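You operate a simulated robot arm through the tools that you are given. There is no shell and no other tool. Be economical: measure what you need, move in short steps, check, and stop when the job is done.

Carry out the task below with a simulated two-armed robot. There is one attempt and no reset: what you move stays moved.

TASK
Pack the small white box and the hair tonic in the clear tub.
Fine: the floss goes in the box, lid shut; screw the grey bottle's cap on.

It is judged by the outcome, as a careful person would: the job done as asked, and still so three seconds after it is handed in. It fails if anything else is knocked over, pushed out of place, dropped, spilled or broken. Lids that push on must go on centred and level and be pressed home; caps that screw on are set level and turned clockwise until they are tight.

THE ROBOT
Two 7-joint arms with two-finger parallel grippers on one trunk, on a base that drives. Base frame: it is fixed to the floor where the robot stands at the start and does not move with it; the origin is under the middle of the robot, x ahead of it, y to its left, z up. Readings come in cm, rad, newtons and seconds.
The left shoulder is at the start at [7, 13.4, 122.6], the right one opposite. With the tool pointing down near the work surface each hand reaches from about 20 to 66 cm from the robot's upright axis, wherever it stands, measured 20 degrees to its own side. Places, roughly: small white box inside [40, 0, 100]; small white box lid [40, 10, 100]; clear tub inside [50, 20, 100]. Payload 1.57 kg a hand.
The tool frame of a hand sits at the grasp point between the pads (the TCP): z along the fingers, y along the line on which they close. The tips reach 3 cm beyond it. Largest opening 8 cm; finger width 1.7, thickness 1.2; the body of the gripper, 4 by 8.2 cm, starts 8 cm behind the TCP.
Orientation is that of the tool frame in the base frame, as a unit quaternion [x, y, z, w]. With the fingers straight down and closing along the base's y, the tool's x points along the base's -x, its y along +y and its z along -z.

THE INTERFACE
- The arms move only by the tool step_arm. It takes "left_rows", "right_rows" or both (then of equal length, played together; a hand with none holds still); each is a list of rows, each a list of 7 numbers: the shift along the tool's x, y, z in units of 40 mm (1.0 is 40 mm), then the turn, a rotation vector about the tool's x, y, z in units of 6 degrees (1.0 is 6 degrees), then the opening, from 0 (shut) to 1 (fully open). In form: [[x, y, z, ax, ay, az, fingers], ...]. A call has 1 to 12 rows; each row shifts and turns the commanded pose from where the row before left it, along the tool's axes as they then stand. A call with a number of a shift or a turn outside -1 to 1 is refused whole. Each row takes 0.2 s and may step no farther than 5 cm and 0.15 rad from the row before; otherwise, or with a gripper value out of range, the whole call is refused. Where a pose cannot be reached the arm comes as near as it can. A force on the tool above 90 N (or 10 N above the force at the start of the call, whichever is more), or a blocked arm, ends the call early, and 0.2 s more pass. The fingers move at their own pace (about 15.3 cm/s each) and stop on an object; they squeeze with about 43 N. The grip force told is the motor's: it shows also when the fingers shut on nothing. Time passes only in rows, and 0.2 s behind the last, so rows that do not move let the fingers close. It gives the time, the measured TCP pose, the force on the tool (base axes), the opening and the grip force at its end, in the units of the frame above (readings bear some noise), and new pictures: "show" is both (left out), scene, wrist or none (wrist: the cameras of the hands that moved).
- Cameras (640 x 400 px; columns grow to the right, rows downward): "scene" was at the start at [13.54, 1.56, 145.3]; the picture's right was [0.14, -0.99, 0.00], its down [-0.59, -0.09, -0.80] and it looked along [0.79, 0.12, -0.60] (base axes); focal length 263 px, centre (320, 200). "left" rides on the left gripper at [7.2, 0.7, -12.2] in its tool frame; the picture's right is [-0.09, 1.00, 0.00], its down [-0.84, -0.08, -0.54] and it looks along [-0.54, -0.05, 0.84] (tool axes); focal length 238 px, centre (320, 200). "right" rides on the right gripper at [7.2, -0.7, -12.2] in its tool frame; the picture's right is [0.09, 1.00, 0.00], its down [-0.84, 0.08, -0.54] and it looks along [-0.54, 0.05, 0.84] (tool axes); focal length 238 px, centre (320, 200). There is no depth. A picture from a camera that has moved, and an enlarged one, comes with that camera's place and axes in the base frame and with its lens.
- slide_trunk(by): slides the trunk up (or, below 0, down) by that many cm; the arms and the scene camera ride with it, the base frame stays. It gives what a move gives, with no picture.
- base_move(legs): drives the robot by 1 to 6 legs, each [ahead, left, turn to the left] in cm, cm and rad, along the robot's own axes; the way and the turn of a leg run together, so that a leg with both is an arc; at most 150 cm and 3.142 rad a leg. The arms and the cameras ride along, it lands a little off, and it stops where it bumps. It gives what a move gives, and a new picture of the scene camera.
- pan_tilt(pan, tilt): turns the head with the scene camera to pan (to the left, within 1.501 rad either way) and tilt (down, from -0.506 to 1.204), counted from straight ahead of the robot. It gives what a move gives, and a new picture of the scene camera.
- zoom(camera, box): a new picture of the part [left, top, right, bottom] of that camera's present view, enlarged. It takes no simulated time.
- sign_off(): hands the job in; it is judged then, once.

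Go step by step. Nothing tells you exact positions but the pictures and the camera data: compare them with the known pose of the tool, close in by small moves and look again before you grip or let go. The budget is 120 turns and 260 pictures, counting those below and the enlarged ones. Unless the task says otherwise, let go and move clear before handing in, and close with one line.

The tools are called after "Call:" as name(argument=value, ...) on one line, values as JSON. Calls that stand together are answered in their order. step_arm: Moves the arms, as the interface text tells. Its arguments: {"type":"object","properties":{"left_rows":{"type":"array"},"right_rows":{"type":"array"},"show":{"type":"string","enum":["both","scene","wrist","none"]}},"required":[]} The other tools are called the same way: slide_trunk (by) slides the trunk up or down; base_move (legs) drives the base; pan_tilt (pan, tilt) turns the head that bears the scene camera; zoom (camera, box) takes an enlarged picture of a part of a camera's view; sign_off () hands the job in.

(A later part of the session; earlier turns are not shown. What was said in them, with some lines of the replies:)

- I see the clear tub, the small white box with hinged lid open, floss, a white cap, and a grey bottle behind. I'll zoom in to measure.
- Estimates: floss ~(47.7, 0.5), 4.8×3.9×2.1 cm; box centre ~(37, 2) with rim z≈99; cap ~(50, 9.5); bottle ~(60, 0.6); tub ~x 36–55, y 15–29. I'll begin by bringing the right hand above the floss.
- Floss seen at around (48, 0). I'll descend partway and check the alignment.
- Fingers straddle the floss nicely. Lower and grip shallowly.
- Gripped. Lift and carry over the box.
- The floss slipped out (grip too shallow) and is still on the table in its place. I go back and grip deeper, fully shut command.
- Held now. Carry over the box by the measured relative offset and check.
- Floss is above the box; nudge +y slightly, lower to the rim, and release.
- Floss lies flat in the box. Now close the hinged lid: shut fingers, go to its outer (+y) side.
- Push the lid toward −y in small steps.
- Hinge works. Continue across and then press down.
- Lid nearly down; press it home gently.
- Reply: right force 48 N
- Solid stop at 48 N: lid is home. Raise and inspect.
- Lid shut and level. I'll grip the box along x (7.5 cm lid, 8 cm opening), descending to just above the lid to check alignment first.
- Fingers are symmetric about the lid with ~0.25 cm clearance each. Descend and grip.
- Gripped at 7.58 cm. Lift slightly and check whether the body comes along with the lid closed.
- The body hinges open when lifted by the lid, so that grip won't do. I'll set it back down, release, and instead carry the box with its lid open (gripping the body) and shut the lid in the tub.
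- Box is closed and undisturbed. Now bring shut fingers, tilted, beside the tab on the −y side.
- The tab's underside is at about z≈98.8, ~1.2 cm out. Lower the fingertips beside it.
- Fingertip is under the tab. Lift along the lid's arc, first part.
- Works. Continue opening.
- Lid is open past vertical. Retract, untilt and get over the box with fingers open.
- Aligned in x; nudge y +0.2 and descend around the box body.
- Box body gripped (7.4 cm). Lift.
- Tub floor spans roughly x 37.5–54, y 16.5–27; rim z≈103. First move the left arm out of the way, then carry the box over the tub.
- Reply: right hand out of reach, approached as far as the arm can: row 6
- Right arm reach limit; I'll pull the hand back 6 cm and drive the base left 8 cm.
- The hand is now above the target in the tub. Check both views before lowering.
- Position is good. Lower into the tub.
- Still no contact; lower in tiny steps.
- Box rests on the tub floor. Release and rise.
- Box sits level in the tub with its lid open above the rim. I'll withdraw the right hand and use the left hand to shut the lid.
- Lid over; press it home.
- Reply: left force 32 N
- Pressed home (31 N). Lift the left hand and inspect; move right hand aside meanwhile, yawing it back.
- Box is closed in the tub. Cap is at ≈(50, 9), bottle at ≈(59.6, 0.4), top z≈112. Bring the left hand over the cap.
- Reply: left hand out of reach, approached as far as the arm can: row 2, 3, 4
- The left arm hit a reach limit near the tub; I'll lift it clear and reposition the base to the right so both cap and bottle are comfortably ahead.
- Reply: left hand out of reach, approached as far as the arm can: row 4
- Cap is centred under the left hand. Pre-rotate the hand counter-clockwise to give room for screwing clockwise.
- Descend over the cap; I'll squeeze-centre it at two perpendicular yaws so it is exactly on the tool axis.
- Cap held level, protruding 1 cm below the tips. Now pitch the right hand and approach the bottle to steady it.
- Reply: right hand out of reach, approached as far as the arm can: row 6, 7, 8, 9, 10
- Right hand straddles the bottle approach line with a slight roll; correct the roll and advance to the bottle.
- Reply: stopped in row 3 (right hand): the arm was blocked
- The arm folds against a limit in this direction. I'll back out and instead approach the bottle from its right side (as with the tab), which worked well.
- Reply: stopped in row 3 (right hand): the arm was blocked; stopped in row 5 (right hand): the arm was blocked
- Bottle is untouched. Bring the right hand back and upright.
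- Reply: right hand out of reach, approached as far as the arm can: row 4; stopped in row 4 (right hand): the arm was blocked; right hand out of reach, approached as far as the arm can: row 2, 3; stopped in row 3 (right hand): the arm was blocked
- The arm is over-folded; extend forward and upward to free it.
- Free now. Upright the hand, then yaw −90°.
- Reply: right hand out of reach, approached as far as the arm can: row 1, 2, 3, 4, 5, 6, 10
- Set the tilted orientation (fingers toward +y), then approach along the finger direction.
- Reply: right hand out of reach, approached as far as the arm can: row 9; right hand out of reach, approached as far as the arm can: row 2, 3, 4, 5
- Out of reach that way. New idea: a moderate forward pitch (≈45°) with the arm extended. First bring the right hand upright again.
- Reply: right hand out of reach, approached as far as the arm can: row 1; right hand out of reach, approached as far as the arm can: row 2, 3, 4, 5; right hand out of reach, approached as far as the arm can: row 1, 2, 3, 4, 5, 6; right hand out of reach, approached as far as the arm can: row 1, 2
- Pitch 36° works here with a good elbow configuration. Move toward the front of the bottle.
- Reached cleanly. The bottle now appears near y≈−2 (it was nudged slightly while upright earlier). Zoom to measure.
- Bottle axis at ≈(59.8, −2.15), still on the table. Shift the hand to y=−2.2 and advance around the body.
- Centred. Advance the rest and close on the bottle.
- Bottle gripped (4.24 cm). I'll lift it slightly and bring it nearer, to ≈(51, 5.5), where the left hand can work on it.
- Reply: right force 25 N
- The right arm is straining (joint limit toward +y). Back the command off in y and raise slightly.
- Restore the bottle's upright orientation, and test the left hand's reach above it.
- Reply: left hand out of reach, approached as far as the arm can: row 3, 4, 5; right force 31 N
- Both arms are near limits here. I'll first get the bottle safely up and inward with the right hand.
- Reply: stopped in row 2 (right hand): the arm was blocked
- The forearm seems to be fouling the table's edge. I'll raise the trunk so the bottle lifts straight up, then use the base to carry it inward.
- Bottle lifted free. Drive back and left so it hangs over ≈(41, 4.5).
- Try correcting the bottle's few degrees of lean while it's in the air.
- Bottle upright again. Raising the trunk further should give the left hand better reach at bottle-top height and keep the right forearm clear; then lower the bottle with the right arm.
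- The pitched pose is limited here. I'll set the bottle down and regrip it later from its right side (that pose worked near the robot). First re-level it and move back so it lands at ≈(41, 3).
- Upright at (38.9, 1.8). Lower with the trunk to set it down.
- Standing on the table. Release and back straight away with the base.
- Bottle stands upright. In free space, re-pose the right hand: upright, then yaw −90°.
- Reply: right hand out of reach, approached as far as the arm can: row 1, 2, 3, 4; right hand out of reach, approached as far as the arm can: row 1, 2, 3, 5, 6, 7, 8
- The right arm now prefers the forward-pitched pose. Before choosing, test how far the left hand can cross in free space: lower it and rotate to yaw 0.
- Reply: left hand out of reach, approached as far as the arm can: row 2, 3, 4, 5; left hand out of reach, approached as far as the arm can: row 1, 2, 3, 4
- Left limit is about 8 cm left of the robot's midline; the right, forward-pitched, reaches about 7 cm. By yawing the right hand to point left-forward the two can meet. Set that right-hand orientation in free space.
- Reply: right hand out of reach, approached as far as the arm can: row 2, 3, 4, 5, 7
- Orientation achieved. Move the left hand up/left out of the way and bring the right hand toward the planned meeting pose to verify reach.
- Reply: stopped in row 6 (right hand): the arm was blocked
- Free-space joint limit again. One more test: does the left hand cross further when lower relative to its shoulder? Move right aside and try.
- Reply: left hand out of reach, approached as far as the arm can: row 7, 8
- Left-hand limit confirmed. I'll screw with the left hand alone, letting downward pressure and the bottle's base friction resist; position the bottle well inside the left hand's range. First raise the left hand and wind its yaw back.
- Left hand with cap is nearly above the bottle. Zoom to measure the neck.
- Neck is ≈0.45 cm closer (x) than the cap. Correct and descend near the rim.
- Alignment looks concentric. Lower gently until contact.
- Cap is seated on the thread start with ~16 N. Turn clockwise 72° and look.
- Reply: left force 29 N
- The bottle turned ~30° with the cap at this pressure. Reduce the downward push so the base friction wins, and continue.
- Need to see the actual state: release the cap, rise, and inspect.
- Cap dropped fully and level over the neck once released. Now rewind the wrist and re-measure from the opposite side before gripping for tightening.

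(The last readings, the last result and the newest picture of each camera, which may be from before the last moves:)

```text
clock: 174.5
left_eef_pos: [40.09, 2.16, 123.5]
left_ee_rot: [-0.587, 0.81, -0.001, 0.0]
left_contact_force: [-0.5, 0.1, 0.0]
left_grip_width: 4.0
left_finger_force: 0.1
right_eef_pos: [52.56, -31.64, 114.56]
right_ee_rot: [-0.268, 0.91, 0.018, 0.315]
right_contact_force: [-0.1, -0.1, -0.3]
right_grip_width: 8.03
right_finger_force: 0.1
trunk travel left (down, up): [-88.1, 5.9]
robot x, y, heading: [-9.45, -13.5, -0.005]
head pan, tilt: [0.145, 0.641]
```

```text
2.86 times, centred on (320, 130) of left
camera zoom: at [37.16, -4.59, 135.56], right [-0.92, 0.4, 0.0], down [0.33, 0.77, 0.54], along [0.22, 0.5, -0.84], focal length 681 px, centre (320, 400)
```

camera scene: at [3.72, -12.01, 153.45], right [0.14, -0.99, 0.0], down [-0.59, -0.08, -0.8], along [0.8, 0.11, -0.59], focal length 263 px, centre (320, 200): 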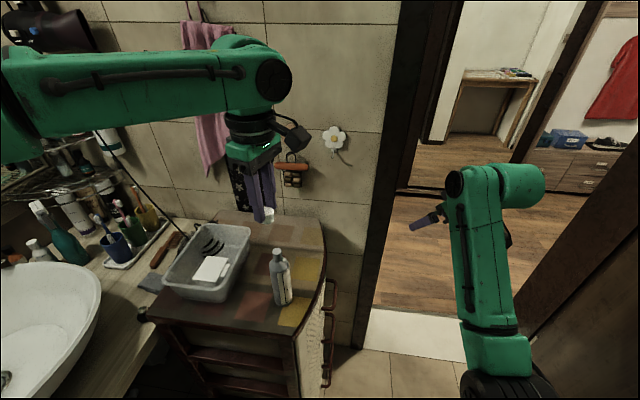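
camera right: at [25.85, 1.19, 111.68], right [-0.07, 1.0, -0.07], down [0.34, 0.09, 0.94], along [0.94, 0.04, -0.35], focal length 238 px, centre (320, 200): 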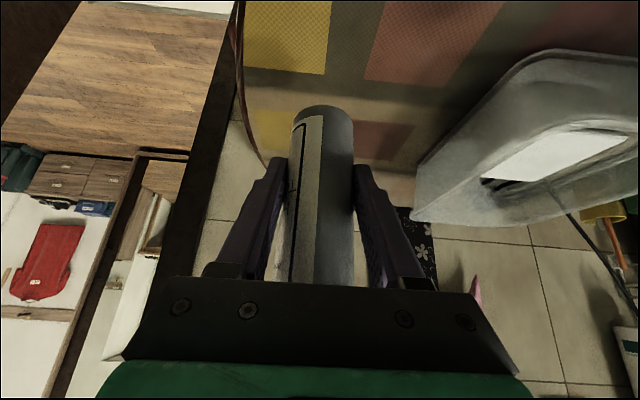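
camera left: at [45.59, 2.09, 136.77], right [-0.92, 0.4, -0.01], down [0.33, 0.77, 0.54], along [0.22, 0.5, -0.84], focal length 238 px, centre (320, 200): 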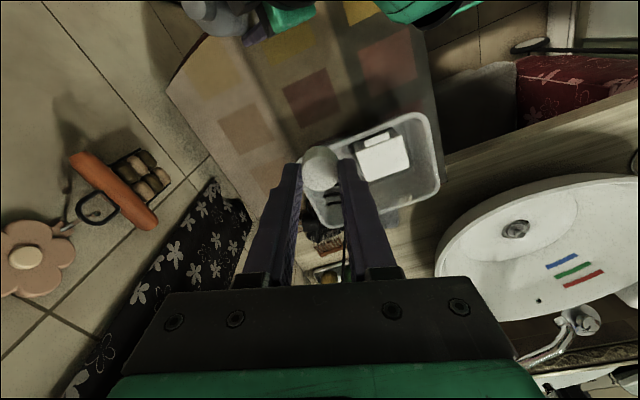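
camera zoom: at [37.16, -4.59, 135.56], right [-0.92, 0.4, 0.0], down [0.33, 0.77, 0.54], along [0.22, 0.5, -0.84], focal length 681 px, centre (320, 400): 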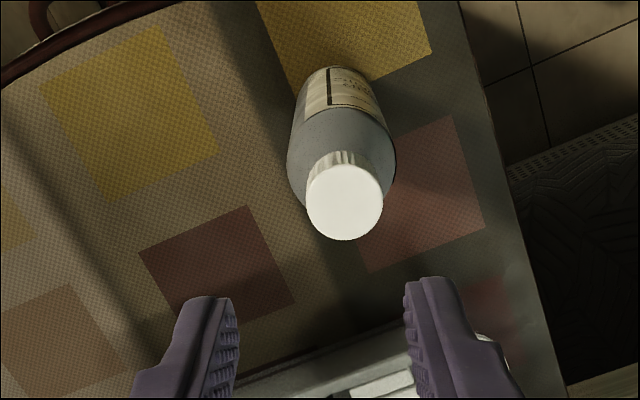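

Both sides agree: cap axis at (39.2, 2.1). Move over it and descend.

Call:
step_arm(left_rows=[[0.08, 0.21, 0, 0, 0, 0, 0.5], [0, 0, 0.7, 0, 0, 0, 0.5], [0, 0, 0.7, 0, 0, 0, 0.5], [0, 0, 0.6, 0, 0, 0, 0.5], [0, 0, 0.4, 0, 0, 0, 0.5], [0, 0, 0, 0, 0, 0, 0.5]], show="none")

Call:
zoom(camera="left", box=[270, 110, 370, 210])

Call:
zoom(camera="scene", box=[240, 220, 320, 320])

```text
clock: 175.9
left_eef_pos: [39.44, 2.03, 113.83]
left_ee_rot: [-0.586, 0.81, -0.002, 0.0]
left_contact_force: [-0.2, 0.3, 1.1]
left_grip_width: 4.0
left_finger_force: 0.0
right_eef_pos: [52.61, -31.7, 114.68]
right_ee_rot: [-0.268, 0.91, 0.017, 0.314]
right_contact_force: [0.3, -1.0, 0.2]
right_grip_width: 7.99
right_finger_force: 0.0
trunk travel left (down, up): [-88.1, 5.9]
robot x, y, heading: [-9.38, -13.3, 0.0]
head pan, tilt: [0.145, 0.641]
```

```text
4.00 times, centred on (320, 160) of left
camera zoom: at [36.37, -4.68, 125.99], right [-0.92, 0.4, 0.0], down [0.33, 0.77, 0.54], along [0.22, 0.5, -0.84], focal length 953 px, centre (320, 360)
```

zoom: 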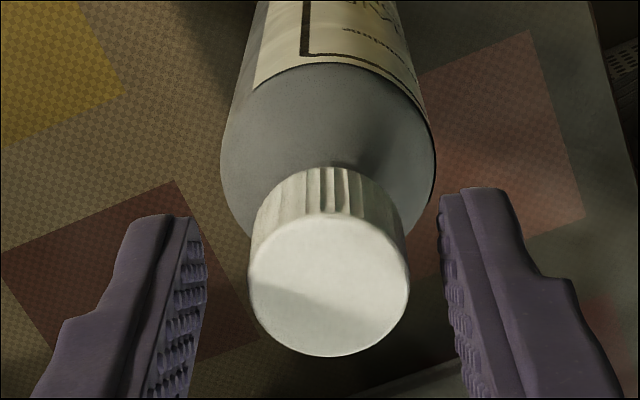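

```text
4.00 times, centred on (280, 270) of scene
camera zoom: at [4.2, -12.1, 153.4], right [0.14, -0.99, 0.0], down [-0.59, -0.08, -0.8], along [0.79, 0.11, -0.6], focal length 1052 px, centre (480, -80)
```

zoom: 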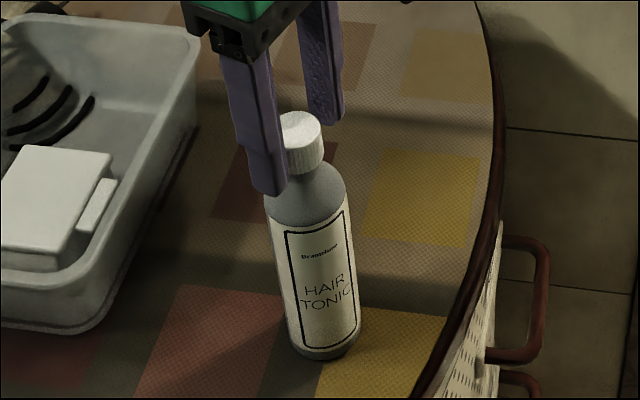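

Well centred. Close on the cap and turn clockwise with no added downward push.

Call:
step_arm(left_rows=[[0, 0.03, 0, 0, 0, 0, 0.4], [0, 0, 0, 0, 0, 0, 0.32], [0, 0, 0, 0, 0, 0, 0], [0, 0, 0, 0, 0, 0, 0]], show="none")

Call:
step_arm(left_rows=[[0, 0, 0, 0, 0, 1, 0], [0, 0, 0, 0, 0, 1, 0], [0, 0, 0, 0, 0, 1, 0], [0, 0, 0, 0, 0, 1, 0], [0, 0, 0, 0, 0, 1, 0], [0, 0, 0, 0, 0, 1, 0], [0, 0, 0, 0, 0, 1, 0], [0, 0, 0, 0, 0, 1, 0], [0, 0, 0, 0, 0, 1, 0], [0, 0, 0, 0, 0, 1, 0], [0, 0, 0, 0, 0, 1, 0], [0, 0, 0, 0, 0, 1, 0]], show="none")

Call:
zoom(camera="scene", box=[240, 220, 320, 320])

```text
clock: 176.9
left_eef_pos: [39.12, 1.97, 113.87]
left_ee_rot: [-0.586, 0.81, -0.001, 0.0]
left_contact_force: [-0.1, 0.5, -0.1]
left_grip_width: 2.36
left_finger_force: 35.5
right_eef_pos: [52.65, -31.61, 114.77]
right_ee_rot: [-0.268, 0.91, 0.018, 0.315]
right_contact_force: [0.6, -0.5, 0.2]
right_grip_width: 7.98
right_finger_force: 0.0
trunk travel left (down, up): [-88.1, 5.9]
robot x, y, heading: [-9.21, -13.46, -0.01]
head pan, tilt: [0.145, 0.641]
```

```text
clock: 179.5
left_eef_pos: [39.18, 1.99, 113.9]
left_ee_rot: [0.003, 1.0, -0.001, 0.0]
left_contact_force: [-0.5, 0.0, -1.2]
left_grip_width: 2.38
left_finger_force: 35.8
right_eef_pos: [52.63, -31.57, 114.73]
right_ee_rot: [-0.268, 0.91, 0.018, 0.315]
right_contact_force: [-0.2, 0.1, 0.2]
right_grip_width: 7.98
right_finger_force: 0.0
trunk travel left (down, up): [-88.1, 5.9]
robot x, y, heading: [-9.42, -13.28, -0.002]
head pan, tilt: [0.145, 0.641]
```

```text
4.00 times, centred on (280, 270) of scene
camera zoom: at [4.18, -12.09, 153.4], right [0.14, -0.99, 0.0], down [-0.59, -0.08, -0.8], along [0.79, 0.11, -0.6], focal length 1052 px, centre (480, -80)
```

zoom: 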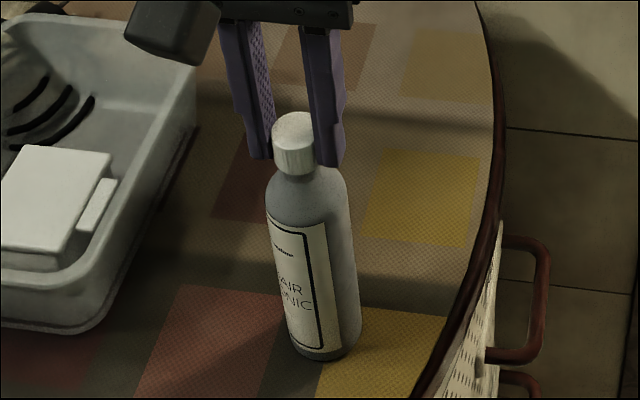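

The bottle mostly turned along. Press down firmly so the wider base friction dominates, and continue turning.

Call:
step_arm(left_rows=[[0, 0, 0.06, 0, 0, 0, 0], [0, 0, 0.06, 0, 0, 0, 0], [0, 0, 0, 0, 0, 1, 0], [0, 0, 0, 0, 0, 1, 0], [0, 0, 0, 0, 0, 1, 0], [0, 0, 0, 0, 0, 1, 0], [0, 0, 0, 0, 0, 1, 0], [0, 0, 0, 0, 0, 1, 0], [0, 0, 0, 0, 0, 1, 0], [0, 0, 0, 0, 0, 1, 0], [0, 0, 0, 0, 0, 1, 0], [0, 0, 0, 0, 0, 1, 0]], show="none")

Call:
zoom(camera="scene", box=[240, 220, 320, 320])

```text
clock: 182.1
left_eef_pos: [38.97, 2.01, 113.59]
left_ee_rot: [0.503, 0.864, 0.001, 0.002]
left_contact_force: [2.3, 1.2, 22.3]
left_grip_width: 2.35
left_finger_force: 35.9
right_eef_pos: [52.45, -31.77, 114.76]
right_ee_rot: [-0.267, 0.91, 0.017, 0.316]
right_contact_force: [-0.1, -0.3, -0.6]
right_grip_width: 8.0
right_finger_force: 0.1
trunk travel left (down, up): [-88.1, 5.9]
robot x, y, heading: [-9.12, -13.73, -0.002]
head pan, tilt: [0.145, 0.641]
```

```text
4.00 times, centred on (280, 270) of scene
camera zoom: at [3.83, -12.22, 153.44], right [0.14, -0.99, 0.0], down [-0.59, -0.08, -0.8], along [0.8, 0.11, -0.6], focal length 1052 px, centre (480, -80)
```

zoom: 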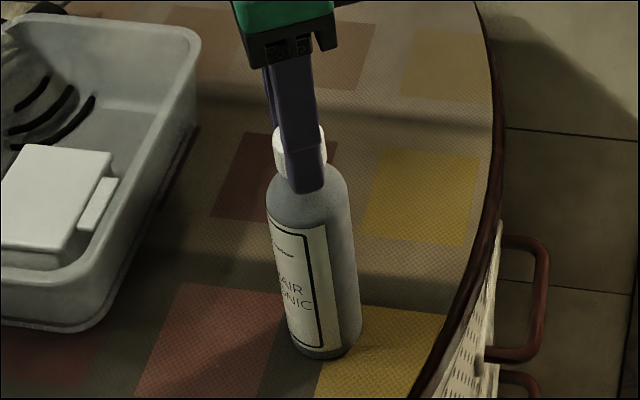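

With firm pressure the bottle stays put and the cap turns. Repeat: release, rewind, regrip, press, and turn 132°.

Call:
step_arm(left_rows=[[0, 0, -0.1, 0, 0, 0, 0], [0, 0, 0, 0, 0, 0, 0.45], [0, 0, 0, 0, 0, 0, 0.45], [0, 0, 0, 0, 0, -1, 0.45], [0, 0, 0, 0, 0, -1, 0.45], [0, 0, 0, 0, 0, -1, 0.45], [0, 0, 0, 0, 0, -1, 0.45], [0, 0, 0, 0, 0, -1, 0.45], [0, 0, 0, 0, 0, -1, 0.45], [0, 0, 0, 0, 0, -1, 0.45], [0, 0, 0, 0, 0, -1, 0.45], [0, 0, 0, 0, 0, -1, 0.45]], show="none")

Call:
step_arm(left_rows=[[0, 0, 0, 0, 0, -1, 0.45], [0, 0, 0, 0, 0, -1, 0.45], [0, 0, 0, 0, 0, -1, 0.45], [0, 0, 0, 0, 0, -1, 0.45], [0, 0, 0, 0, 0, -1, 0.45], [0, 0, 0, 0, 0, -1, 0.45], [0, 0, 0, 0, 0, -1, 0.45], [0, 0, 0, 0, 0, -1, 0.45], [0, 0, 0, 0, 0, -1, 0.45], [0, 0, 0, 0, 0, -1, 0.45], [0, 0, 0, 0, 0, -1, 0.45], [0, 0, 0, 0, 0, -1, 0.45]], show="none")

Call:
step_arm(left_rows=[[0, 0, 0, 0, 0, -1, 0.45], [0, 0, 0, 0, 0, 0, 0.35], [0, 0, 0, 0, 0, 0, 0], [0, 0, 0, 0, 0, 0, 0], [0, 0, 0.06, 0, 0, 0, 0], [0, 0, 0.06, 0, 0, 0, 0], [0, 0, 0, 0, 0, 1, 0], [0, 0, 0, 0, 0, 1, 0], [0, 0, 0, 0, 0, 1, 0], [0, 0, 0, 0, 0, 1, 0], [0, 0, 0, 0, 0, 1, 0], [0, 0, 0, 0, 0, 1, 0]], show="none")

Call:
step_arm(left_rows=[[0, 0, 0, 0, 0, 1, 0], [0, 0, 0, 0, 0, 1, 0], [0, 0, 0, 0, 0, 1, 0], [0, 0, 0, 0, 0, 1, 0], [0, 0, 0, 0, 0, 1, 0], [0, 0, 0, 0, 0, 1, 0], [0, 0, 0, 0, 0, 1, 0], [0, 0, 0, 0, 0, 1, 0], [0, 0, 0, 0, 0, 1, 0], [0, 0, 0, 0, 0, 1, 0], [0, 0, 0, 0, 0, 1, 0], [0, 0, 0, 0, 0, 1, 0]], show="none")

Call:
step_arm(left_rows=[[0, 0, 0, 0, 0, 1, 0], [0, 0, 0, 0, 0, 1, 0], [0, 0, 0, 0, 0, 1, 0], [0, 0, 0, 0, 0, 1, 0], [0, 0, 0, 0, 0, 0, 0]], show="none")

Call:
zoom(camera="scene", box=[240, 220, 320, 320])

```text
clock: 184.7
left_eef_pos: [39.12, 2.01, 113.84]
left_ee_rot: [0.053, 0.999, -0.002, 0.001]
left_contact_force: [-0.4, -0.4, 0.0]
left_grip_width: 3.6
left_finger_force: 0.1
right_eef_pos: [52.66, -31.58, 114.59]
right_ee_rot: [-0.267, 0.91, 0.017, 0.315]
right_contact_force: [-0.6, -0.5, -0.2]
right_grip_width: 8.0
right_finger_force: 0.1
trunk travel left (down, up): [-88.1, 5.9]
robot x, y, heading: [-9.74, -13.47, -0.01]
head pan, tilt: [0.145, 0.641]
```

```text
clock: 187.3
left_eef_pos: [39.22, 1.98, 113.87]
left_ee_rot: [-0.544, 0.839, 0.0, 0.001]
left_contact_force: [0.2, 0.0, 0.6]
left_grip_width: 3.59
left_finger_force: 0.0
right_eef_pos: [52.62, -31.58, 114.71]
right_ee_rot: [-0.267, 0.911, 0.017, 0.315]
right_contact_force: [-0.2, 0.4, 0.2]
right_grip_width: 8.01
right_finger_force: 0.0
trunk travel left (down, up): [-88.1, 5.9]
robot x, y, heading: [-9.03, -13.48, -0.004]
head pan, tilt: [0.145, 0.641]
```

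```text
clock: 189.9
left_eef_pos: [38.92, 1.83, 113.59]
left_ee_rot: [-0.306, 0.952, -0.002, 0.003]
left_contact_force: [3.7, 1.6, 27.8]
left_grip_width: 2.41
left_finger_force: 36.2
right_eef_pos: [52.22, -31.72, 114.84]
right_ee_rot: [-0.267, 0.91, 0.017, 0.317]
right_contact_force: [0.4, 0.4, -0.1]
right_grip_width: 8.01
right_finger_force: 0.1
trunk travel left (down, up): [-88.1, 5.9]
robot x, y, heading: [-9.14, -13.68, -0.005]
head pan, tilt: [0.145, 0.641]
```

```text
clock: 192.5
left_eef_pos: [38.9, 1.9, 113.52]
left_ee_rot: [0.312, 0.95, 0.0, 0.002]
left_contact_force: [0.7, -0.1, 16.5]
left_grip_width: 2.39
left_finger_force: 35.7
right_eef_pos: [52.39, -31.76, 114.8]
right_ee_rot: [-0.266, 0.91, 0.016, 0.316]
right_contact_force: [-0.1, 1.3, -0.5]
right_grip_width: 8.02
right_finger_force: 0.1
trunk travel left (down, up): [-88.1, 5.9]
robot x, y, heading: [-9.71, -13.56, -0.006]
head pan, tilt: [0.145, 0.641]
```

```text
clock: 193.7
left_eef_pos: [38.96, 1.97, 113.56]
left_ee_rot: [0.503, 0.864, 0.001, 0.002]
left_contact_force: [0.3, -1.2, 15.4]
left_grip_width: 2.4
left_finger_force: 36.0
right_eef_pos: [52.37, -31.63, 114.67]
right_ee_rot: [-0.267, 0.91, 0.016, 0.316]
right_contact_force: [0.4, 0.7, 0.4]
right_grip_width: 8.0
right_finger_force: 0.1
trunk travel left (down, up): [-88.1, 5.9]
robot x, y, heading: [-8.84, -13.78, -0.009]
head pan, tilt: [0.145, 0.641]
```

```text
4.00 times, centred on (280, 270) of scene
camera zoom: at [3.94, -12.21, 153.43], right [0.14, -0.99, 0.0], down [-0.59, -0.08, -0.8], along [0.8, 0.11, -0.6], focal length 1052 px, centre (480, -80)
```

zoom: 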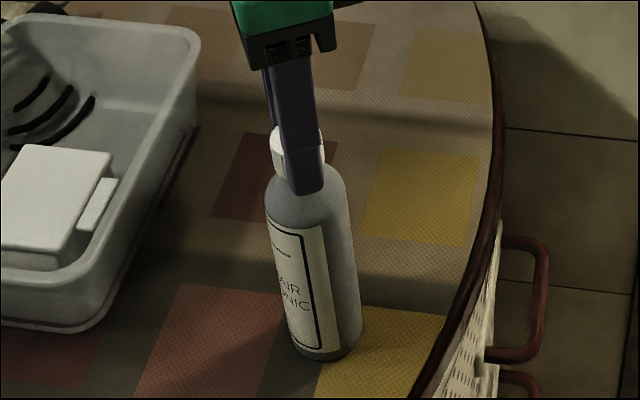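

The cap turned and the bottle stayed. Another stroke until it binds.

Call:
step_arm(left_rows=[[0, 0, -0.1, 0, 0, 0, 0], [0, 0, 0, 0, 0, 0, 0.45], [0, 0, 0, 0, 0, 0, 0.45], [0, 0, 0, 0, 0, -1, 0.45], [0, 0, 0, 0, 0, -1, 0.45], [0, 0, 0, 0, 0, -1, 0.45], [0, 0, 0, 0, 0, -1, 0.45], [0, 0, 0, 0, 0, -1, 0.45], [0, 0, 0, 0, 0, -1, 0.45], [0, 0, 0, 0, 0, -1, 0.45], [0, 0, 0, 0, 0, -1, 0.45], [0, 0, 0, 0, 0, -1, 0.45]], show="none")

Call:
step_arm(left_rows=[[0, 0, 0, 0, 0, -1, 0.45], [0, 0, 0, 0, 0, -1, 0.45], [0, 0, 0, 0, 0, -1, 0.45], [0, 0, 0, 0, 0, -1, 0.45], [0, 0, 0, 0, 0, -1, 0.45], [0, 0, 0, 0, 0, -1, 0.45], [0, 0, 0, 0, 0, -1, 0.45], [0, 0, 0, 0, 0, -1, 0.45], [0, 0, 0, 0, 0, -1, 0.45], [0, 0, 0, 0, 0, -1, 0.45], [0, 0, 0, 0, 0, -1, 0.45], [0, 0, 0, 0, 0, -1, 0.45]], show="none")

Call:
zoom(camera="left", box=[270, 110, 370, 210])

Call:
step_arm(left_rows=[[0, 0, 0, 0, 0, -1, 0.45], [0, 0, 0, 0, 0, 0, 0.35], [0, 0, 0, 0, 0, 0, 0], [0, 0, 0, 0, 0, 0, 0], [0, 0, 0.06, 0, 0, 0, 0], [0, 0, 0.06, 0, 0, 0, 0], [0, 0, 0, 0, 0, 1, 0], [0, 0, 0, 0, 0, 1, 0], [0, 0, 0, 0, 0, 1, 0], [0, 0, 0, 0, 0, 1, 0], [0, 0, 0, 0, 0, 1, 0], [0, 0, 0, 0, 0, 1, 0]], show="none")

Call:
step_arm(left_rows=[[0, 0, 0, 0, 0, 1, 0], [0, 0, 0, 0, 0, 1, 0], [0, 0, 0, 0, 0, 1, 0], [0, 0, 0, 0, 0, 1, 0], [0, 0, 0, 0, 0, 1, 0], [0, 0, 0, 0, 0, 1, 0], [0, 0, 0, 0, 0, 1, 0], [0, 0, 0, 0, 0, 1, 0], [0, 0, 0, 0, 0, 1, 0], [0, 0, 0, 0, 0, 1, 0], [0, 0, 0, 0, 0, 1, 0], [0, 0, 0, 0, 0, 1, 0]], show="none")

Call:
step_arm(left_rows=[[0, 0, 0, 0, 0, 1, 0], [0, 0, 0, 0, 0, 1, 0], [0, 0, 0, 0, 0, 1, 0], [0, 0, 0, 0, 0, 1, 0], [0, 0, 0, 0, 0, 0, 0]], show="none")

Call:
zoom(camera="scene", box=[240, 220, 320, 320])

```text
clock: 196.3
left_eef_pos: [39.14, 2.07, 113.66]
left_ee_rot: [0.053, 0.999, -0.001, 0.0]
left_contact_force: [-0.7, -0.1, -0.7]
left_grip_width: 3.58
left_finger_force: 0.1
right_eef_pos: [52.59, -31.68, 114.76]
right_ee_rot: [-0.268, 0.91, 0.018, 0.315]
right_contact_force: [-0.6, -0.7, -0.1]
right_grip_width: 7.98
right_finger_force: 0.1
trunk travel left (down, up): [-88.1, 5.9]
robot x, y, heading: [-9.37, -13.29, -0.008]
head pan, tilt: [0.145, 0.641]
```

```text
clock: 198.9
left_eef_pos: [39.17, 2.07, 113.79]
left_ee_rot: [-0.544, 0.839, -0.001, 0.0]
left_contact_force: [-0.5, -0.1, 0.4]
left_grip_width: 3.6
left_finger_force: 0.0
right_eef_pos: [52.61, -31.66, 114.7]
right_ee_rot: [-0.268, 0.91, 0.017, 0.315]
right_contact_force: [-0.2, 0.1, 0.1]
right_grip_width: 8.0
right_finger_force: 0.0
trunk travel left (down, up): [-88.1, 5.9]
robot x, y, heading: [-9.45, -13.37, -0.0]
head pan, tilt: [0.145, 0.641]
```

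```text
4.00 times, centred on (320, 160) of left
camera zoom: at [35.53, -4.31, 125.83], right [-0.87, 0.49, 0.0], down [0.41, 0.73, 0.54], along [0.27, 0.47, -0.84], focal length 953 px, centre (320, 360)
```

zoom: 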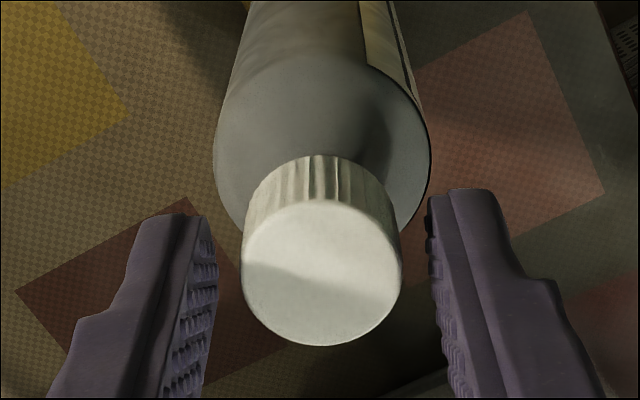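

```text
clock: 201.5
left_eef_pos: [38.88, 1.72, 113.51]
left_ee_rot: [-0.305, 0.952, -0.002, 0.004]
left_contact_force: [1.8, -0.1, 31.9]
left_grip_width: 2.4
left_finger_force: 35.8
right_eef_pos: [52.28, -31.79, 114.82]
right_ee_rot: [-0.267, 0.91, 0.017, 0.317]
right_contact_force: [-0.7, -0.1, 0.1]
right_grip_width: 7.97
right_finger_force: 0.0
trunk travel left (down, up): [-88.1, 5.9]
robot x, y, heading: [-9.55, -13.49, -0.006]
head pan, tilt: [0.145, 0.641]
```

```text
clock: 204.1
left_eef_pos: [38.66, 1.99, 113.45]
left_ee_rot: [0.312, 0.95, 0.001, 0.002]
left_contact_force: [-3.8, -0.5, 19.4]
left_grip_width: 2.38
left_finger_force: 36.1
right_eef_pos: [52.21, -31.66, 114.83]
right_ee_rot: [-0.268, 0.91, 0.016, 0.317]
right_contact_force: [-0.5, -0.4, 0.7]
right_grip_width: 7.98
right_finger_force: 0.1
trunk travel left (down, up): [-88.1, 5.9]
robot x, y, heading: [-9.52, -13.6, -0.009]
head pan, tilt: [0.145, 0.641]
```

```text
clock: 205.3
left_eef_pos: [38.92, 1.95, 113.39]
left_ee_rot: [0.502, 0.865, 0.001, 0.002]
left_contact_force: [-1.1, 2.6, 16.0]
left_grip_width: 2.37
left_finger_force: 36.2
right_eef_pos: [52.32, -31.55, 114.83]
right_ee_rot: [-0.268, 0.91, 0.016, 0.317]
right_contact_force: [1.3, -0.2, 0.6]
right_grip_width: 7.97
right_finger_force: 0.0
trunk travel left (down, up): [-88.1, 5.9]
robot x, y, heading: [-9.56, -13.71, -0.006]
head pan, tilt: [0.145, 0.641]
```

```text
4.00 times, centred on (280, 270) of scene
camera zoom: at [3.78, -12.11, 153.44], right [0.14, -0.99, 0.0], down [-0.59, -0.08, -0.8], along [0.8, 0.11, -0.6], focal length 1052 px, centre (480, -80)
```

zoom: 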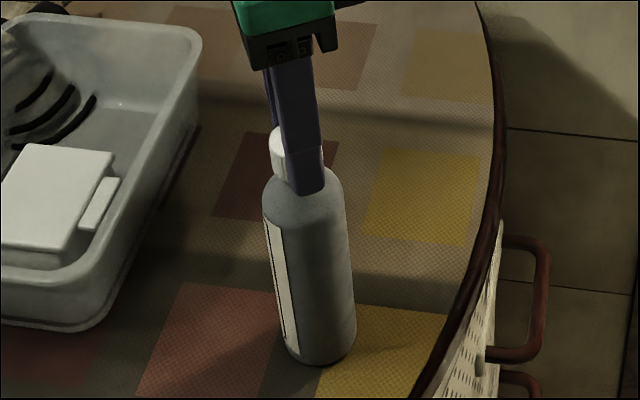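

Starting to bind (bottle turned ~50° of 132°). Another stroke with somewhat firmer pressure.

Call:
step_arm(left_rows=[[0, 0, -0.1, 0, 0, 0, 0], [0, 0, 0, 0, 0, 0, 0.45], [0, 0, 0, 0, 0, 0, 0.45], [0, 0, 0, 0, 0, -1, 0.45], [0, 0, 0, 0, 0, -1, 0.45], [0, 0, 0, 0, 0, -1, 0.45], [0, 0, 0, 0, 0, -1, 0.45], [0, 0, 0, 0, 0, -1, 0.45], [0, 0, 0, 0, 0, -1, 0.45], [0, 0, 0, 0, 0, -1, 0.45], [0, 0, 0, 0, 0, -1, 0.45], [0, 0, 0, 0, 0, -1, 0.45]], show="none")

Call:
step_arm(left_rows=[[0, 0, 0, 0, 0, -1, 0.45], [0, 0, 0, 0, 0, -1, 0.45], [0, 0, 0, 0, 0, -1, 0.45], [0, 0, 0, 0, 0, -1, 0.45], [0, 0, 0, 0, 0, -1, 0.45], [0, 0, 0, 0, 0, -1, 0.45], [0, 0, 0, 0, 0, -1, 0.45], [0, 0, 0, 0, 0, -1, 0.45], [0, 0, 0, 0, 0, -1, 0.45], [0, 0, 0, 0, 0, -1, 0.45], [0, 0, 0, 0, 0, -1, 0.45], [0, 0, 0, 0, 0, -1, 0.45]], show="none")

Call:
step_arm(left_rows=[[0, 0, 0, 0, 0, -1, 0.45], [0, 0, 0, 0, 0, 0, 0.35], [0, 0, 0, 0, 0, 0, 0], [0, 0, 0, 0, 0, 0, 0], [0, 0, 0.08, 0, 0, 0, 0], [0, 0, 0.08, 0, 0, 0, 0], [0, 0, 0, 0, 0, 1, 0], [0, 0, 0, 0, 0, 1, 0], [0, 0, 0, 0, 0, 1, 0], [0, 0, 0, 0, 0, 1, 0], [0, 0, 0, 0, 0, 1, 0], [0, 0, 0, 0, 0, 1, 0]], show="none")

Call:
zoom(camera="scene", box=[240, 220, 320, 320])

Call:
step_arm(left_rows=[[0, 0, 0, 0, 0, 1, 0], [0, 0, 0, 0, 0, 1, 0], [0, 0, 0, 0, 0, 1, 0], [0, 0, 0, 0, 0, 1, 0], [0, 0, 0, 0, 0, 1, 0], [0, 0, 0, 0, 0, 1, 0], [0, 0, 0, 0, 0, 1, 0], [0, 0, 0, 0, 0, 1, 0], [0, 0, 0, 0, 0, 1, 0], [0, 0, 0, 0, 0, 1, 0], [0, 0, 0, 0, 0, 1, 0], [0, 0, 0, 0, 0, 1, 0]], show="none")

Call:
zoom(camera="scene", box=[240, 220, 320, 320])

```text
clock: 207.9
left_eef_pos: [38.99, 2.05, 113.7]
left_ee_rot: [0.052, 0.999, -0.001, 0.001]
left_contact_force: [0.9, -0.3, 0.3]
left_grip_width: 3.6
left_finger_force: 0.0
right_eef_pos: [52.68, -31.65, 114.72]
right_ee_rot: [-0.268, 0.91, 0.018, 0.316]
right_contact_force: [0.3, 0.9, -0.5]
right_grip_width: 8.0
right_finger_force: 0.1
trunk travel left (down, up): [-88.1, 5.9]
robot x, y, heading: [-9.35, -13.28, -0.004]
head pan, tilt: [0.145, 0.641]
```

```text
clock: 210.5
left_eef_pos: [39.23, 2.03, 113.6]
left_ee_rot: [-0.544, 0.839, -0.002, -0.001]
left_contact_force: [-0.3, 0.3, 0.6]
left_grip_width: 3.59
left_finger_force: 0.3
right_eef_pos: [52.5, -31.64, 114.6]
right_ee_rot: [-0.267, 0.91, 0.018, 0.316]
right_contact_force: [0.4, 0.1, -0.2]
right_grip_width: 7.96
right_finger_force: 0.0
trunk travel left (down, up): [-88.1, 5.9]
robot x, y, heading: [-9.55, -13.53, -0.008]
head pan, tilt: [0.145, 0.641]
```

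```text
clock: 213.1
left_eef_pos: [38.69, 1.8, 113.35]
left_ee_rot: [-0.306, 0.952, -0.003, 0.003]
left_contact_force: [0.3, -2.6, 32.7]
left_grip_width: 2.4
left_finger_force: 35.8
right_eef_pos: [52.25, -31.94, 114.84]
right_ee_rot: [-0.267, 0.91, 0.017, 0.318]
right_contact_force: [0.5, 0.0, 0.1]
right_grip_width: 8.0
right_finger_force: 0.1
trunk travel left (down, up): [-88.1, 5.9]
robot x, y, heading: [-9.26, -13.55, -0.002]
head pan, tilt: [0.145, 0.641]
```

```text
4.00 times, centred on (280, 270) of scene
camera zoom: at [3.58, -12.45, 153.46], right [0.14, -0.99, 0.0], down [-0.59, -0.08, -0.8], along [0.8, 0.11, -0.59], focal length 1052 px, centre (480, -80)
```

zoom: 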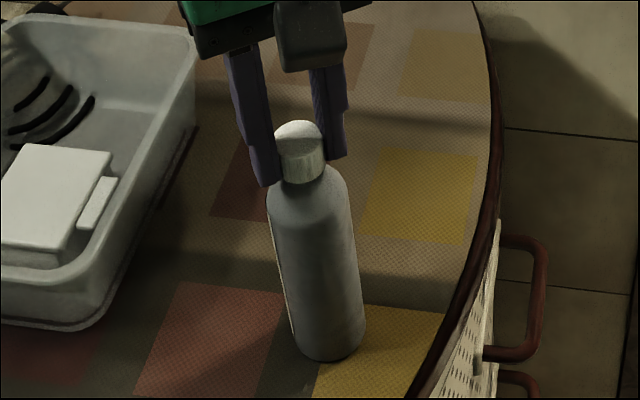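

```text
clock: 215.7
left_eef_pos: [38.89, 1.84, 113.23]
left_ee_rot: [0.312, 0.95, 0.0, 0.002]
left_contact_force: [-0.2, -1.7, 24.1]
left_grip_width: 2.43
left_finger_force: 36.3
right_eef_pos: [52.26, -31.79, 114.86]
right_ee_rot: [-0.267, 0.91, 0.017, 0.317]
right_contact_force: [0.5, 0.6, 0.9]
right_grip_width: 8.01
right_finger_force: 0.0
trunk travel left (down, up): [-88.1, 5.9]
robot x, y, heading: [-9.45, -13.39, -0.005]
head pan, tilt: [0.145, 0.641]
```

```text
4.00 times, centred on (280, 270) of scene
camera zoom: at [3.72, -12.29, 153.45], right [0.14, -0.99, 0.0], down [-0.59, -0.08, -0.8], along [0.8, 0.11, -0.59], focal length 1052 px, centre (480, -80)
```

zoom: 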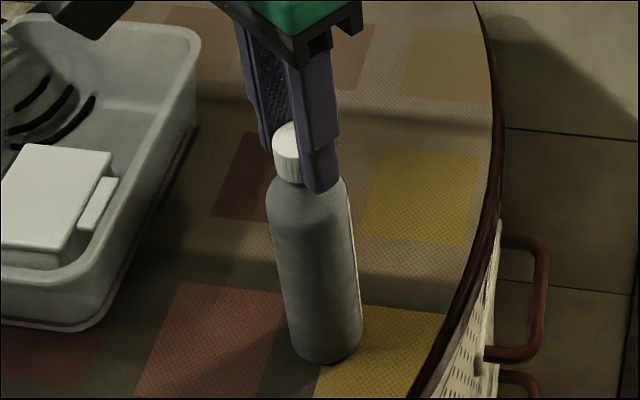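

The bottle now turns 1:1 with the cap even under 25–30 N — it's tight. Test-lift by the cap, and retract the right arm a bit.

Call:
step_arm(left_rows=[[0, 0, -0.12, 0, 0, 0, 0], [0, 0, -0.15, 0, 0, 0, 0], [0, 0, -0.2, 0, 0, 0, 0], [0, 0, -0.2, 0, 0, 0, 0], [0, 0, 0, 0, 0, 0, 0]], right_rows=[[0.19, 0.26, -0.65, 0, 0, 0, 1], [0.19, 0.26, -0.65, 0, 0, 0, 1], [0.19, 0.26, -0.65, 0, 0, 0, 1], [0.19, 0.26, -0.65, 0, 0, 0, 1], [0, 0, 0, 0, 0, 0, 1]], show="none")

Call:
zoom(camera="scene", box=[240, 220, 320, 320])

```text
clock: 216.9
left_eef_pos: [39.31, 1.99, 115.72]
left_ee_rot: [0.311, 0.95, 0.0, 0.001]
left_contact_force: [-0.8, -0.6, -2.3]
left_grip_width: 2.43
left_finger_force: 35.9
right_eef_pos: [42.59, -31.66, 120.62]
right_ee_rot: [-0.268, 0.911, 0.017, 0.314]
right_contact_force: [-0.5, 0.6, 0.2]
right_grip_width: 8.01
right_finger_force: 0.0
trunk travel left (down, up): [-88.1, 5.9]
robot x, y, heading: [-9.42, -13.7, -0.008]
head pan, tilt: [0.145, 0.641]
```

```text
4.00 times, centred on (280, 270) of scene
camera zoom: at [4.27, -12.1, 153.39], right [0.14, -0.99, 0.0], down [-0.59, -0.08, -0.8], along [0.79, 0.11, -0.6], focal length 1052 px, centre (480, -80)
```

zoom: 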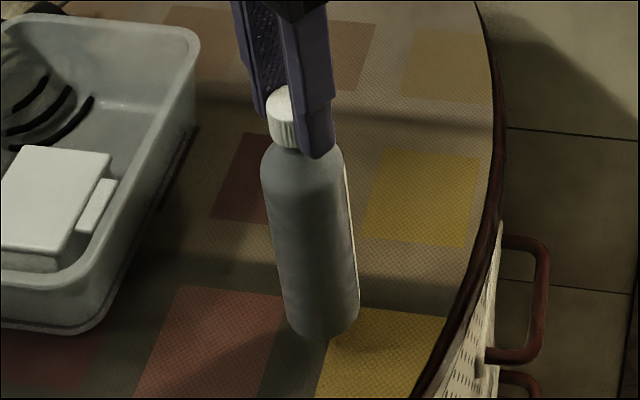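

The bottle lifts with the cap — the thread holds. Lift clear of the rim and drive toward the tub.

Call:
step_arm(left_rows=[[0, 0, -0.4, 0, 0, 0, 0], [0, 0, -0.6, 0, 0, 0, 0], [0, 0, -0.6, 0, 0, 0, 0], [0, 0, -0.5, 0, 0, 0, 0], [0, 0, -0.3, 0, 0, 0, 0], [0, 0, 0, 0, 0, 0, 0]], show="none")

Call:
base_move(legs=[[0, 20, 0], [8, 0, 0]])

Call:
zoom(camera="left", box=[200, 60, 440, 260])

```text
clock: 218.3
left_eef_pos: [39.09, 2.14, 125.26]
left_ee_rot: [0.311, 0.951, 0.0, 0.001]
left_contact_force: [0.5, 0.7, -1.4]
left_grip_width: 2.41
left_finger_force: 35.7
right_eef_pos: [42.72, -31.66, 120.8]
right_ee_rot: [-0.268, 0.911, 0.017, 0.314]
right_contact_force: [-1.7, 0.4, 0.7]
right_grip_width: 8.02
right_finger_force: 0.2
trunk travel left (down, up): [-88.1, 5.9]
robot x, y, heading: [-9.46, -13.33, -0.005]
head pan, tilt: [0.145, 0.641]
```

```text
clock: 220.5
left_eef_pos: [46.62, 21.87, 125.6]
left_ee_rot: [0.312, 0.95, 0.001, 0.004]
left_contact_force: [0.2, -0.3, -2.3]
left_grip_width: 2.4
left_finger_force: 36.3
right_eef_pos: [50.02, -11.81, 121.03]
right_ee_rot: [-0.267, 0.91, 0.016, 0.318]
right_contact_force: [-0.1, 0.5, -0.3]
right_grip_width: 8.02
right_finger_force: 0.0
trunk travel left (down, up): [-88.1, 5.9]
robot x, y, heading: [-1.62, 6.2, -0.008]
head pan, tilt: [0.145, 0.641]
camera scene: at [11.34, 7.71, 153.49], right [0.14, -0.99, 0.0], down [-0.59, -0.08, -0.81], along [0.8, 0.11, -0.59], focal length 263 px, centre (320, 200)
```

scene: 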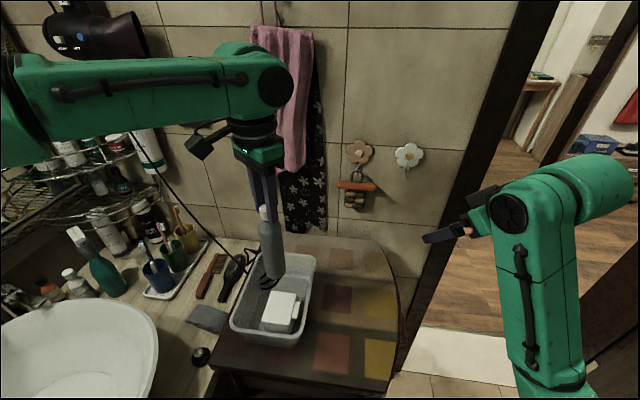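

```text
2.00 times, centred on (320, 160) of left
camera zoom: at [40.88, 26.7, 137.72], right [0.66, 0.75, 0.0], down [0.62, -0.56, 0.55], along [0.41, -0.36, -0.84], focal length 477 px, centre (320, 280)
```

zoom: 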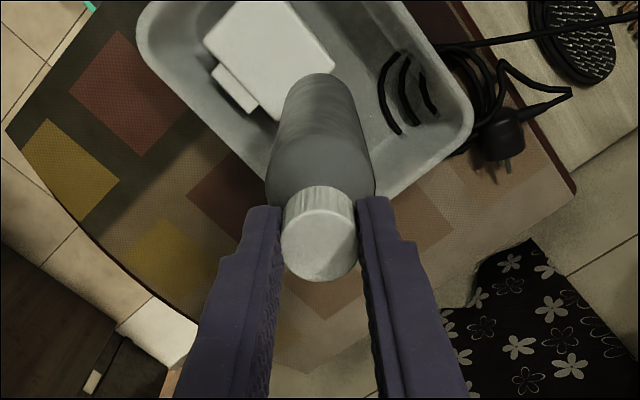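

Call:
step_arm(left_rows=[[-0.4, 0.28, 0, 0, 0, 0, 0], [-0.39, 0.28, 0, 0, 0, 0, 0], [0, 0, 0, 0, 0, 0, 0]], show="none")

Call:
zoom(camera="scene", box=[210, 180, 330, 350])

Call:
zoom(camera="left", box=[200, 60, 440, 260])

```text
clock: 221.3
left_eef_pos: [51.13, 22.02, 125.19]
left_ee_rot: [0.31, 0.951, 0.0, 0.002]
left_contact_force: [-1.3, 0.2, -2.2]
left_grip_width: 2.39
left_finger_force: 36.2
right_eef_pos: [50.8, -11.52, 120.6]
right_ee_rot: [-0.268, 0.91, 0.017, 0.315]
right_contact_force: [-0.1, -0.3, 0.1]
right_grip_width: 8.0
right_finger_force: 0.1
trunk travel left (down, up): [-88.1, 5.9]
robot x, y, heading: [-1.17, 6.03, -0.005]
head pan, tilt: [0.145, 0.641]
```

```text
2.35 times, centred on (270, 265) of scene
camera zoom: at [12.36, 7.9, 153.39], right [0.14, -0.99, 0.0], down [-0.59, -0.08, -0.8], along [0.79, 0.11, -0.6], focal length 619 px, centre (438, 47)
```

zoom: 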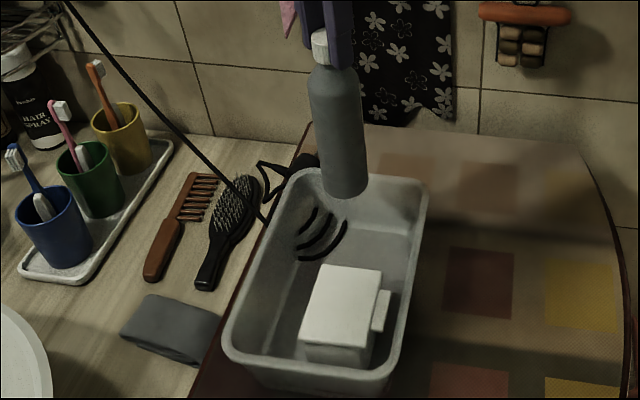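

```text
2.00 times, centred on (320, 160) of left
camera zoom: at [45.65, 26.81, 137.29], right [0.66, 0.75, 0.0], down [0.63, -0.56, 0.54], along [0.41, -0.36, -0.84], focal length 477 px, centre (320, 280)
```

zoom: 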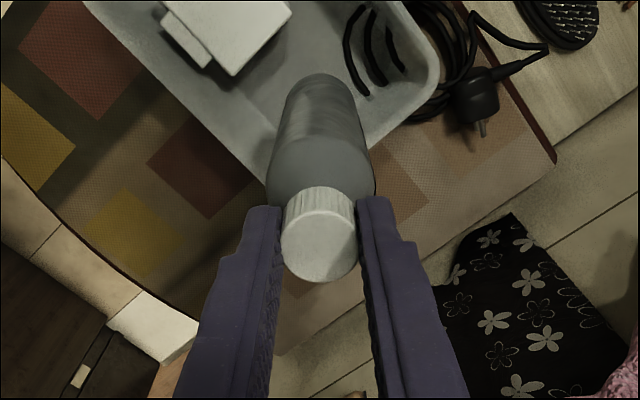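

Over the free floor behind the box. Lower into the tub.

Call:
step_arm(left_rows=[[0.1, -0.07, 0.3, 0, 0, 0, 0], [0, 0, 0.6, 0, 0, 0, 0], [0, 0, 0.6, 0, 0, 0, 0], [0, 0, 0.6, 0, 0, 0, 0], [0, 0, 0.4, 0, 0, 0, 0], [0, 0, 0.15, 0, 0, 0, 0], [0, 0, 0, 0, 0, 0, 0]], show="none")

Call:
zoom(camera="scene", box=[210, 180, 330, 350])

```text
clock: 222.9
left_eef_pos: [50.65, 21.91, 114.78]
left_ee_rot: [0.311, 0.95, 0.0, 0.0]
left_contact_force: [0.3, 0.0, -2.0]
left_grip_width: 2.38
left_finger_force: 35.9
right_eef_pos: [50.69, -11.76, 120.71]
right_ee_rot: [-0.267, 0.91, 0.017, 0.316]
right_contact_force: [0.0, -0.2, 0.5]
right_grip_width: 8.0
right_finger_force: 0.1
trunk travel left (down, up): [-88.1, 5.9]
robot x, y, heading: [-1.28, 6.33, -0.001]
head pan, tilt: [0.145, 0.641]
```

```text
2.35 times, centred on (270, 265) of scene
camera zoom: at [12.27, 7.85, 153.4], right [0.14, -0.99, 0.0], down [-0.59, -0.08, -0.8], along [0.79, 0.11, -0.6], focal length 619 px, centre (438, 47)
```

zoom: 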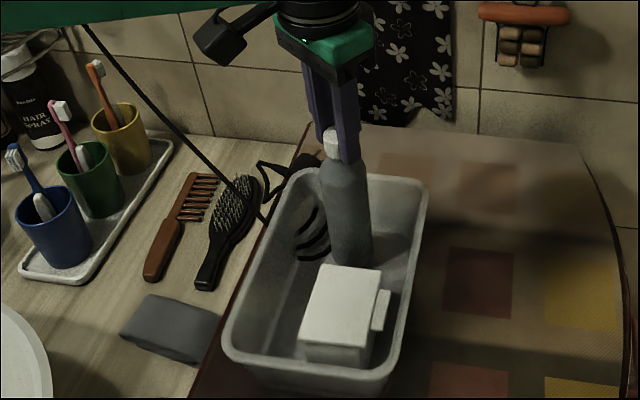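

Clear of the box and walls. Final descent in small steps to contact.

Call:
step_arm(left_rows=[[0, 0, 0.08, 0, 0, 0, 0], [0, 0, 0.08, 0, 0, 0, 0], [0, 0, 0.05, 0, 0, 0, 0], [0, 0, 0, 0, 0, 0, 0]], show="none")

```text
clock: 223.9
left_eef_pos: [50.75, 22.01, 113.88]
left_ee_rot: [0.312, 0.95, 0.0, 0.0]
left_contact_force: [-0.8, -0.1, -2.2]
left_grip_width: 2.38
left_finger_force: 36.0
right_eef_pos: [50.74, -11.74, 120.65]
right_ee_rot: [-0.268, 0.91, 0.018, 0.315]
right_contact_force: [0.0, 0.0, 0.0]
right_grip_width: 8.0
right_finger_force: 0.1
trunk travel left (down, up): [-88.1, 5.9]
robot x, y, heading: [-1.08, 6.65, -0.004]
head pan, tilt: [0.145, 0.641]
```

Call:
step_arm(left_rows=[[0, 0, 0.04, 0, 0, 0, 0], [0, 0, 0.04, 0, 0, 0, 0], [0, 0, 0, 0, 0, 0, 0]], show="none")

```text
clock: 224.7
left_eef_pos: [50.59, 21.96, 113.66]
left_ee_rot: [0.311, 0.95, 0.0, 0.003]
left_contact_force: [0.8, 0.8, 8.5]
left_grip_width: 2.38
left_finger_force: 35.7
right_eef_pos: [50.61, -11.79, 120.81]
right_ee_rot: [-0.266, 0.91, 0.015, 0.316]
right_contact_force: [0.0, -0.4, 0.3]
right_grip_width: 8.0
right_finger_force: 0.0
trunk travel left (down, up): [-88.1, 5.9]
robot x, y, heading: [-1.18, 6.79, -0.006]
head pan, tilt: [0.145, 0.641]
```

Standing on the tub floor. A last snug clockwise turn under pressure, then release and rise.

Call:
step_arm(left_rows=[[0, 0, 0.08, 0, 0, 0, 0], [0, 0, 0, 0, 0, 1, 0], [0, 0, 0, 0, 0, 1, 0], [0, 0, 0, 0, 0, 1, 0], [0, 0, -0.1, 0, 0, 0, 0], [0, 0, 0, 0, 0, 0, 0.4], [0, 0, 0, 0, 0, 0, 0.4], [0, 0, -0.4, 0, 0, 0, 0.4], [0, 0, -0.8, 0, 0, 0, 0.4], [0, 0, -0.8, 0, 0, 0, 0.4], [0, 0, -0.4, 0, 0, 0, 0.4]], show="none")

Call:
zoom(camera="scene", box=[210, 180, 330, 350])

Call:
zoom(camera="left", box=[160, 0, 480, 220])

```text
clock: 227.1
left_eef_pos: [50.52, 21.97, 123.28]
left_ee_rot: [0.456, 0.89, 0.0, 0.001]
left_contact_force: [0.2, -0.2, -0.2]
left_grip_width: 3.17
left_finger_force: 0.0
right_eef_pos: [50.82, -11.7, 120.76]
right_ee_rot: [-0.268, 0.91, 0.018, 0.315]
right_contact_force: [-0.8, 0.4, 0.1]
right_grip_width: 8.01
right_finger_force: 0.0
trunk travel left (down, up): [-88.1, 5.9]
robot x, y, heading: [-1.04, 6.61, -0.006]
head pan, tilt: [0.145, 0.641]
```

```text
2.35 times, centred on (270, 265) of scene
camera zoom: at [12.28, 7.84, 153.4], right [0.14, -0.99, 0.0], down [-0.59, -0.08, -0.8], along [0.79, 0.11, -0.6], focal length 619 px, centre (438, 47)
```

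zoom: 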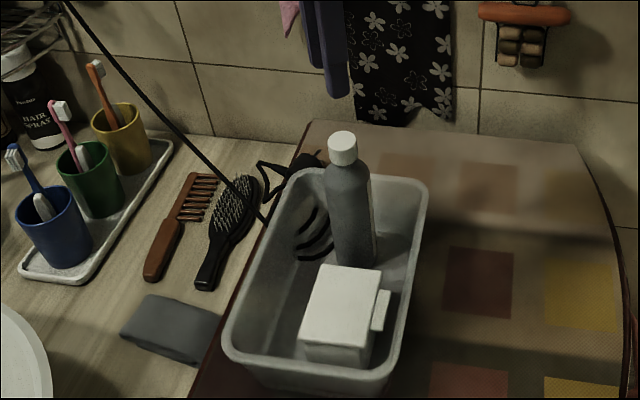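

```text
1.82 times, centred on (320, 110) of left
camera zoom: at [46.77, 28.18, 135.38], right [0.86, 0.51, 0.0], down [0.43, -0.72, 0.54], along [0.28, -0.47, -0.84], focal length 433 px, centre (320, 364)
```

zoom: 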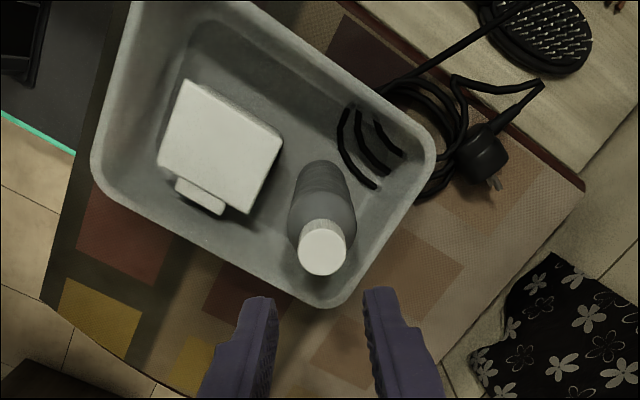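

Box (lid shut) and capped bottle both stand in the tub, everything else in place. Raise the hand further clear and hand in.

Call:
step_arm(left_rows=[[0, 0, -0.6, 0, 0, 0, 0.4], [0, 0, 0, 0, 0, 0, 0.4], [0, 0, 0, 0, 0, 0, 0.4], [0, 0, 0, 0, 0, 0, 0.4]], show="scene")

Call:
sign_off()

```text
clock: 228.1
left_eef_pos: [50.52, 21.76, 125.7]
left_ee_rot: [0.456, 0.89, -0.001, 0.001]
left_contact_force: [0.4, 0.0, 0.1]
left_grip_width: 3.22
left_finger_force: 0.1
right_eef_pos: [50.74, -11.75, 120.73]
right_ee_rot: [-0.268, 0.91, 0.017, 0.316]
right_contact_force: [-0.7, -0.8, 0.0]
right_grip_width: 8.01
right_finger_force: 0.0
trunk travel left (down, up): [-88.1, 5.9]
robot x, y, heading: [-1.45, 6.48, -0.008]
head pan, tilt: [0.145, 0.641]
camera scene: at [12.24, 7.83, 153.4], right [0.14, -0.99, 0.0], down [-0.59, -0.08, -0.8], along [0.79, 0.11, -0.6], focal length 263 px, centre (320, 200)
```

scene: 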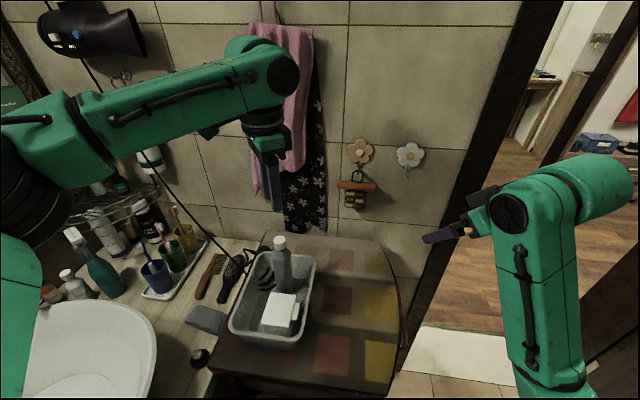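

```text
The job is handed in.
```

The floss is in the white box with its lid shut, the hair tonic's cap is screwed on until the bottle turned with it, and both stand in the clear tub, with nothing else visibly disturbed.
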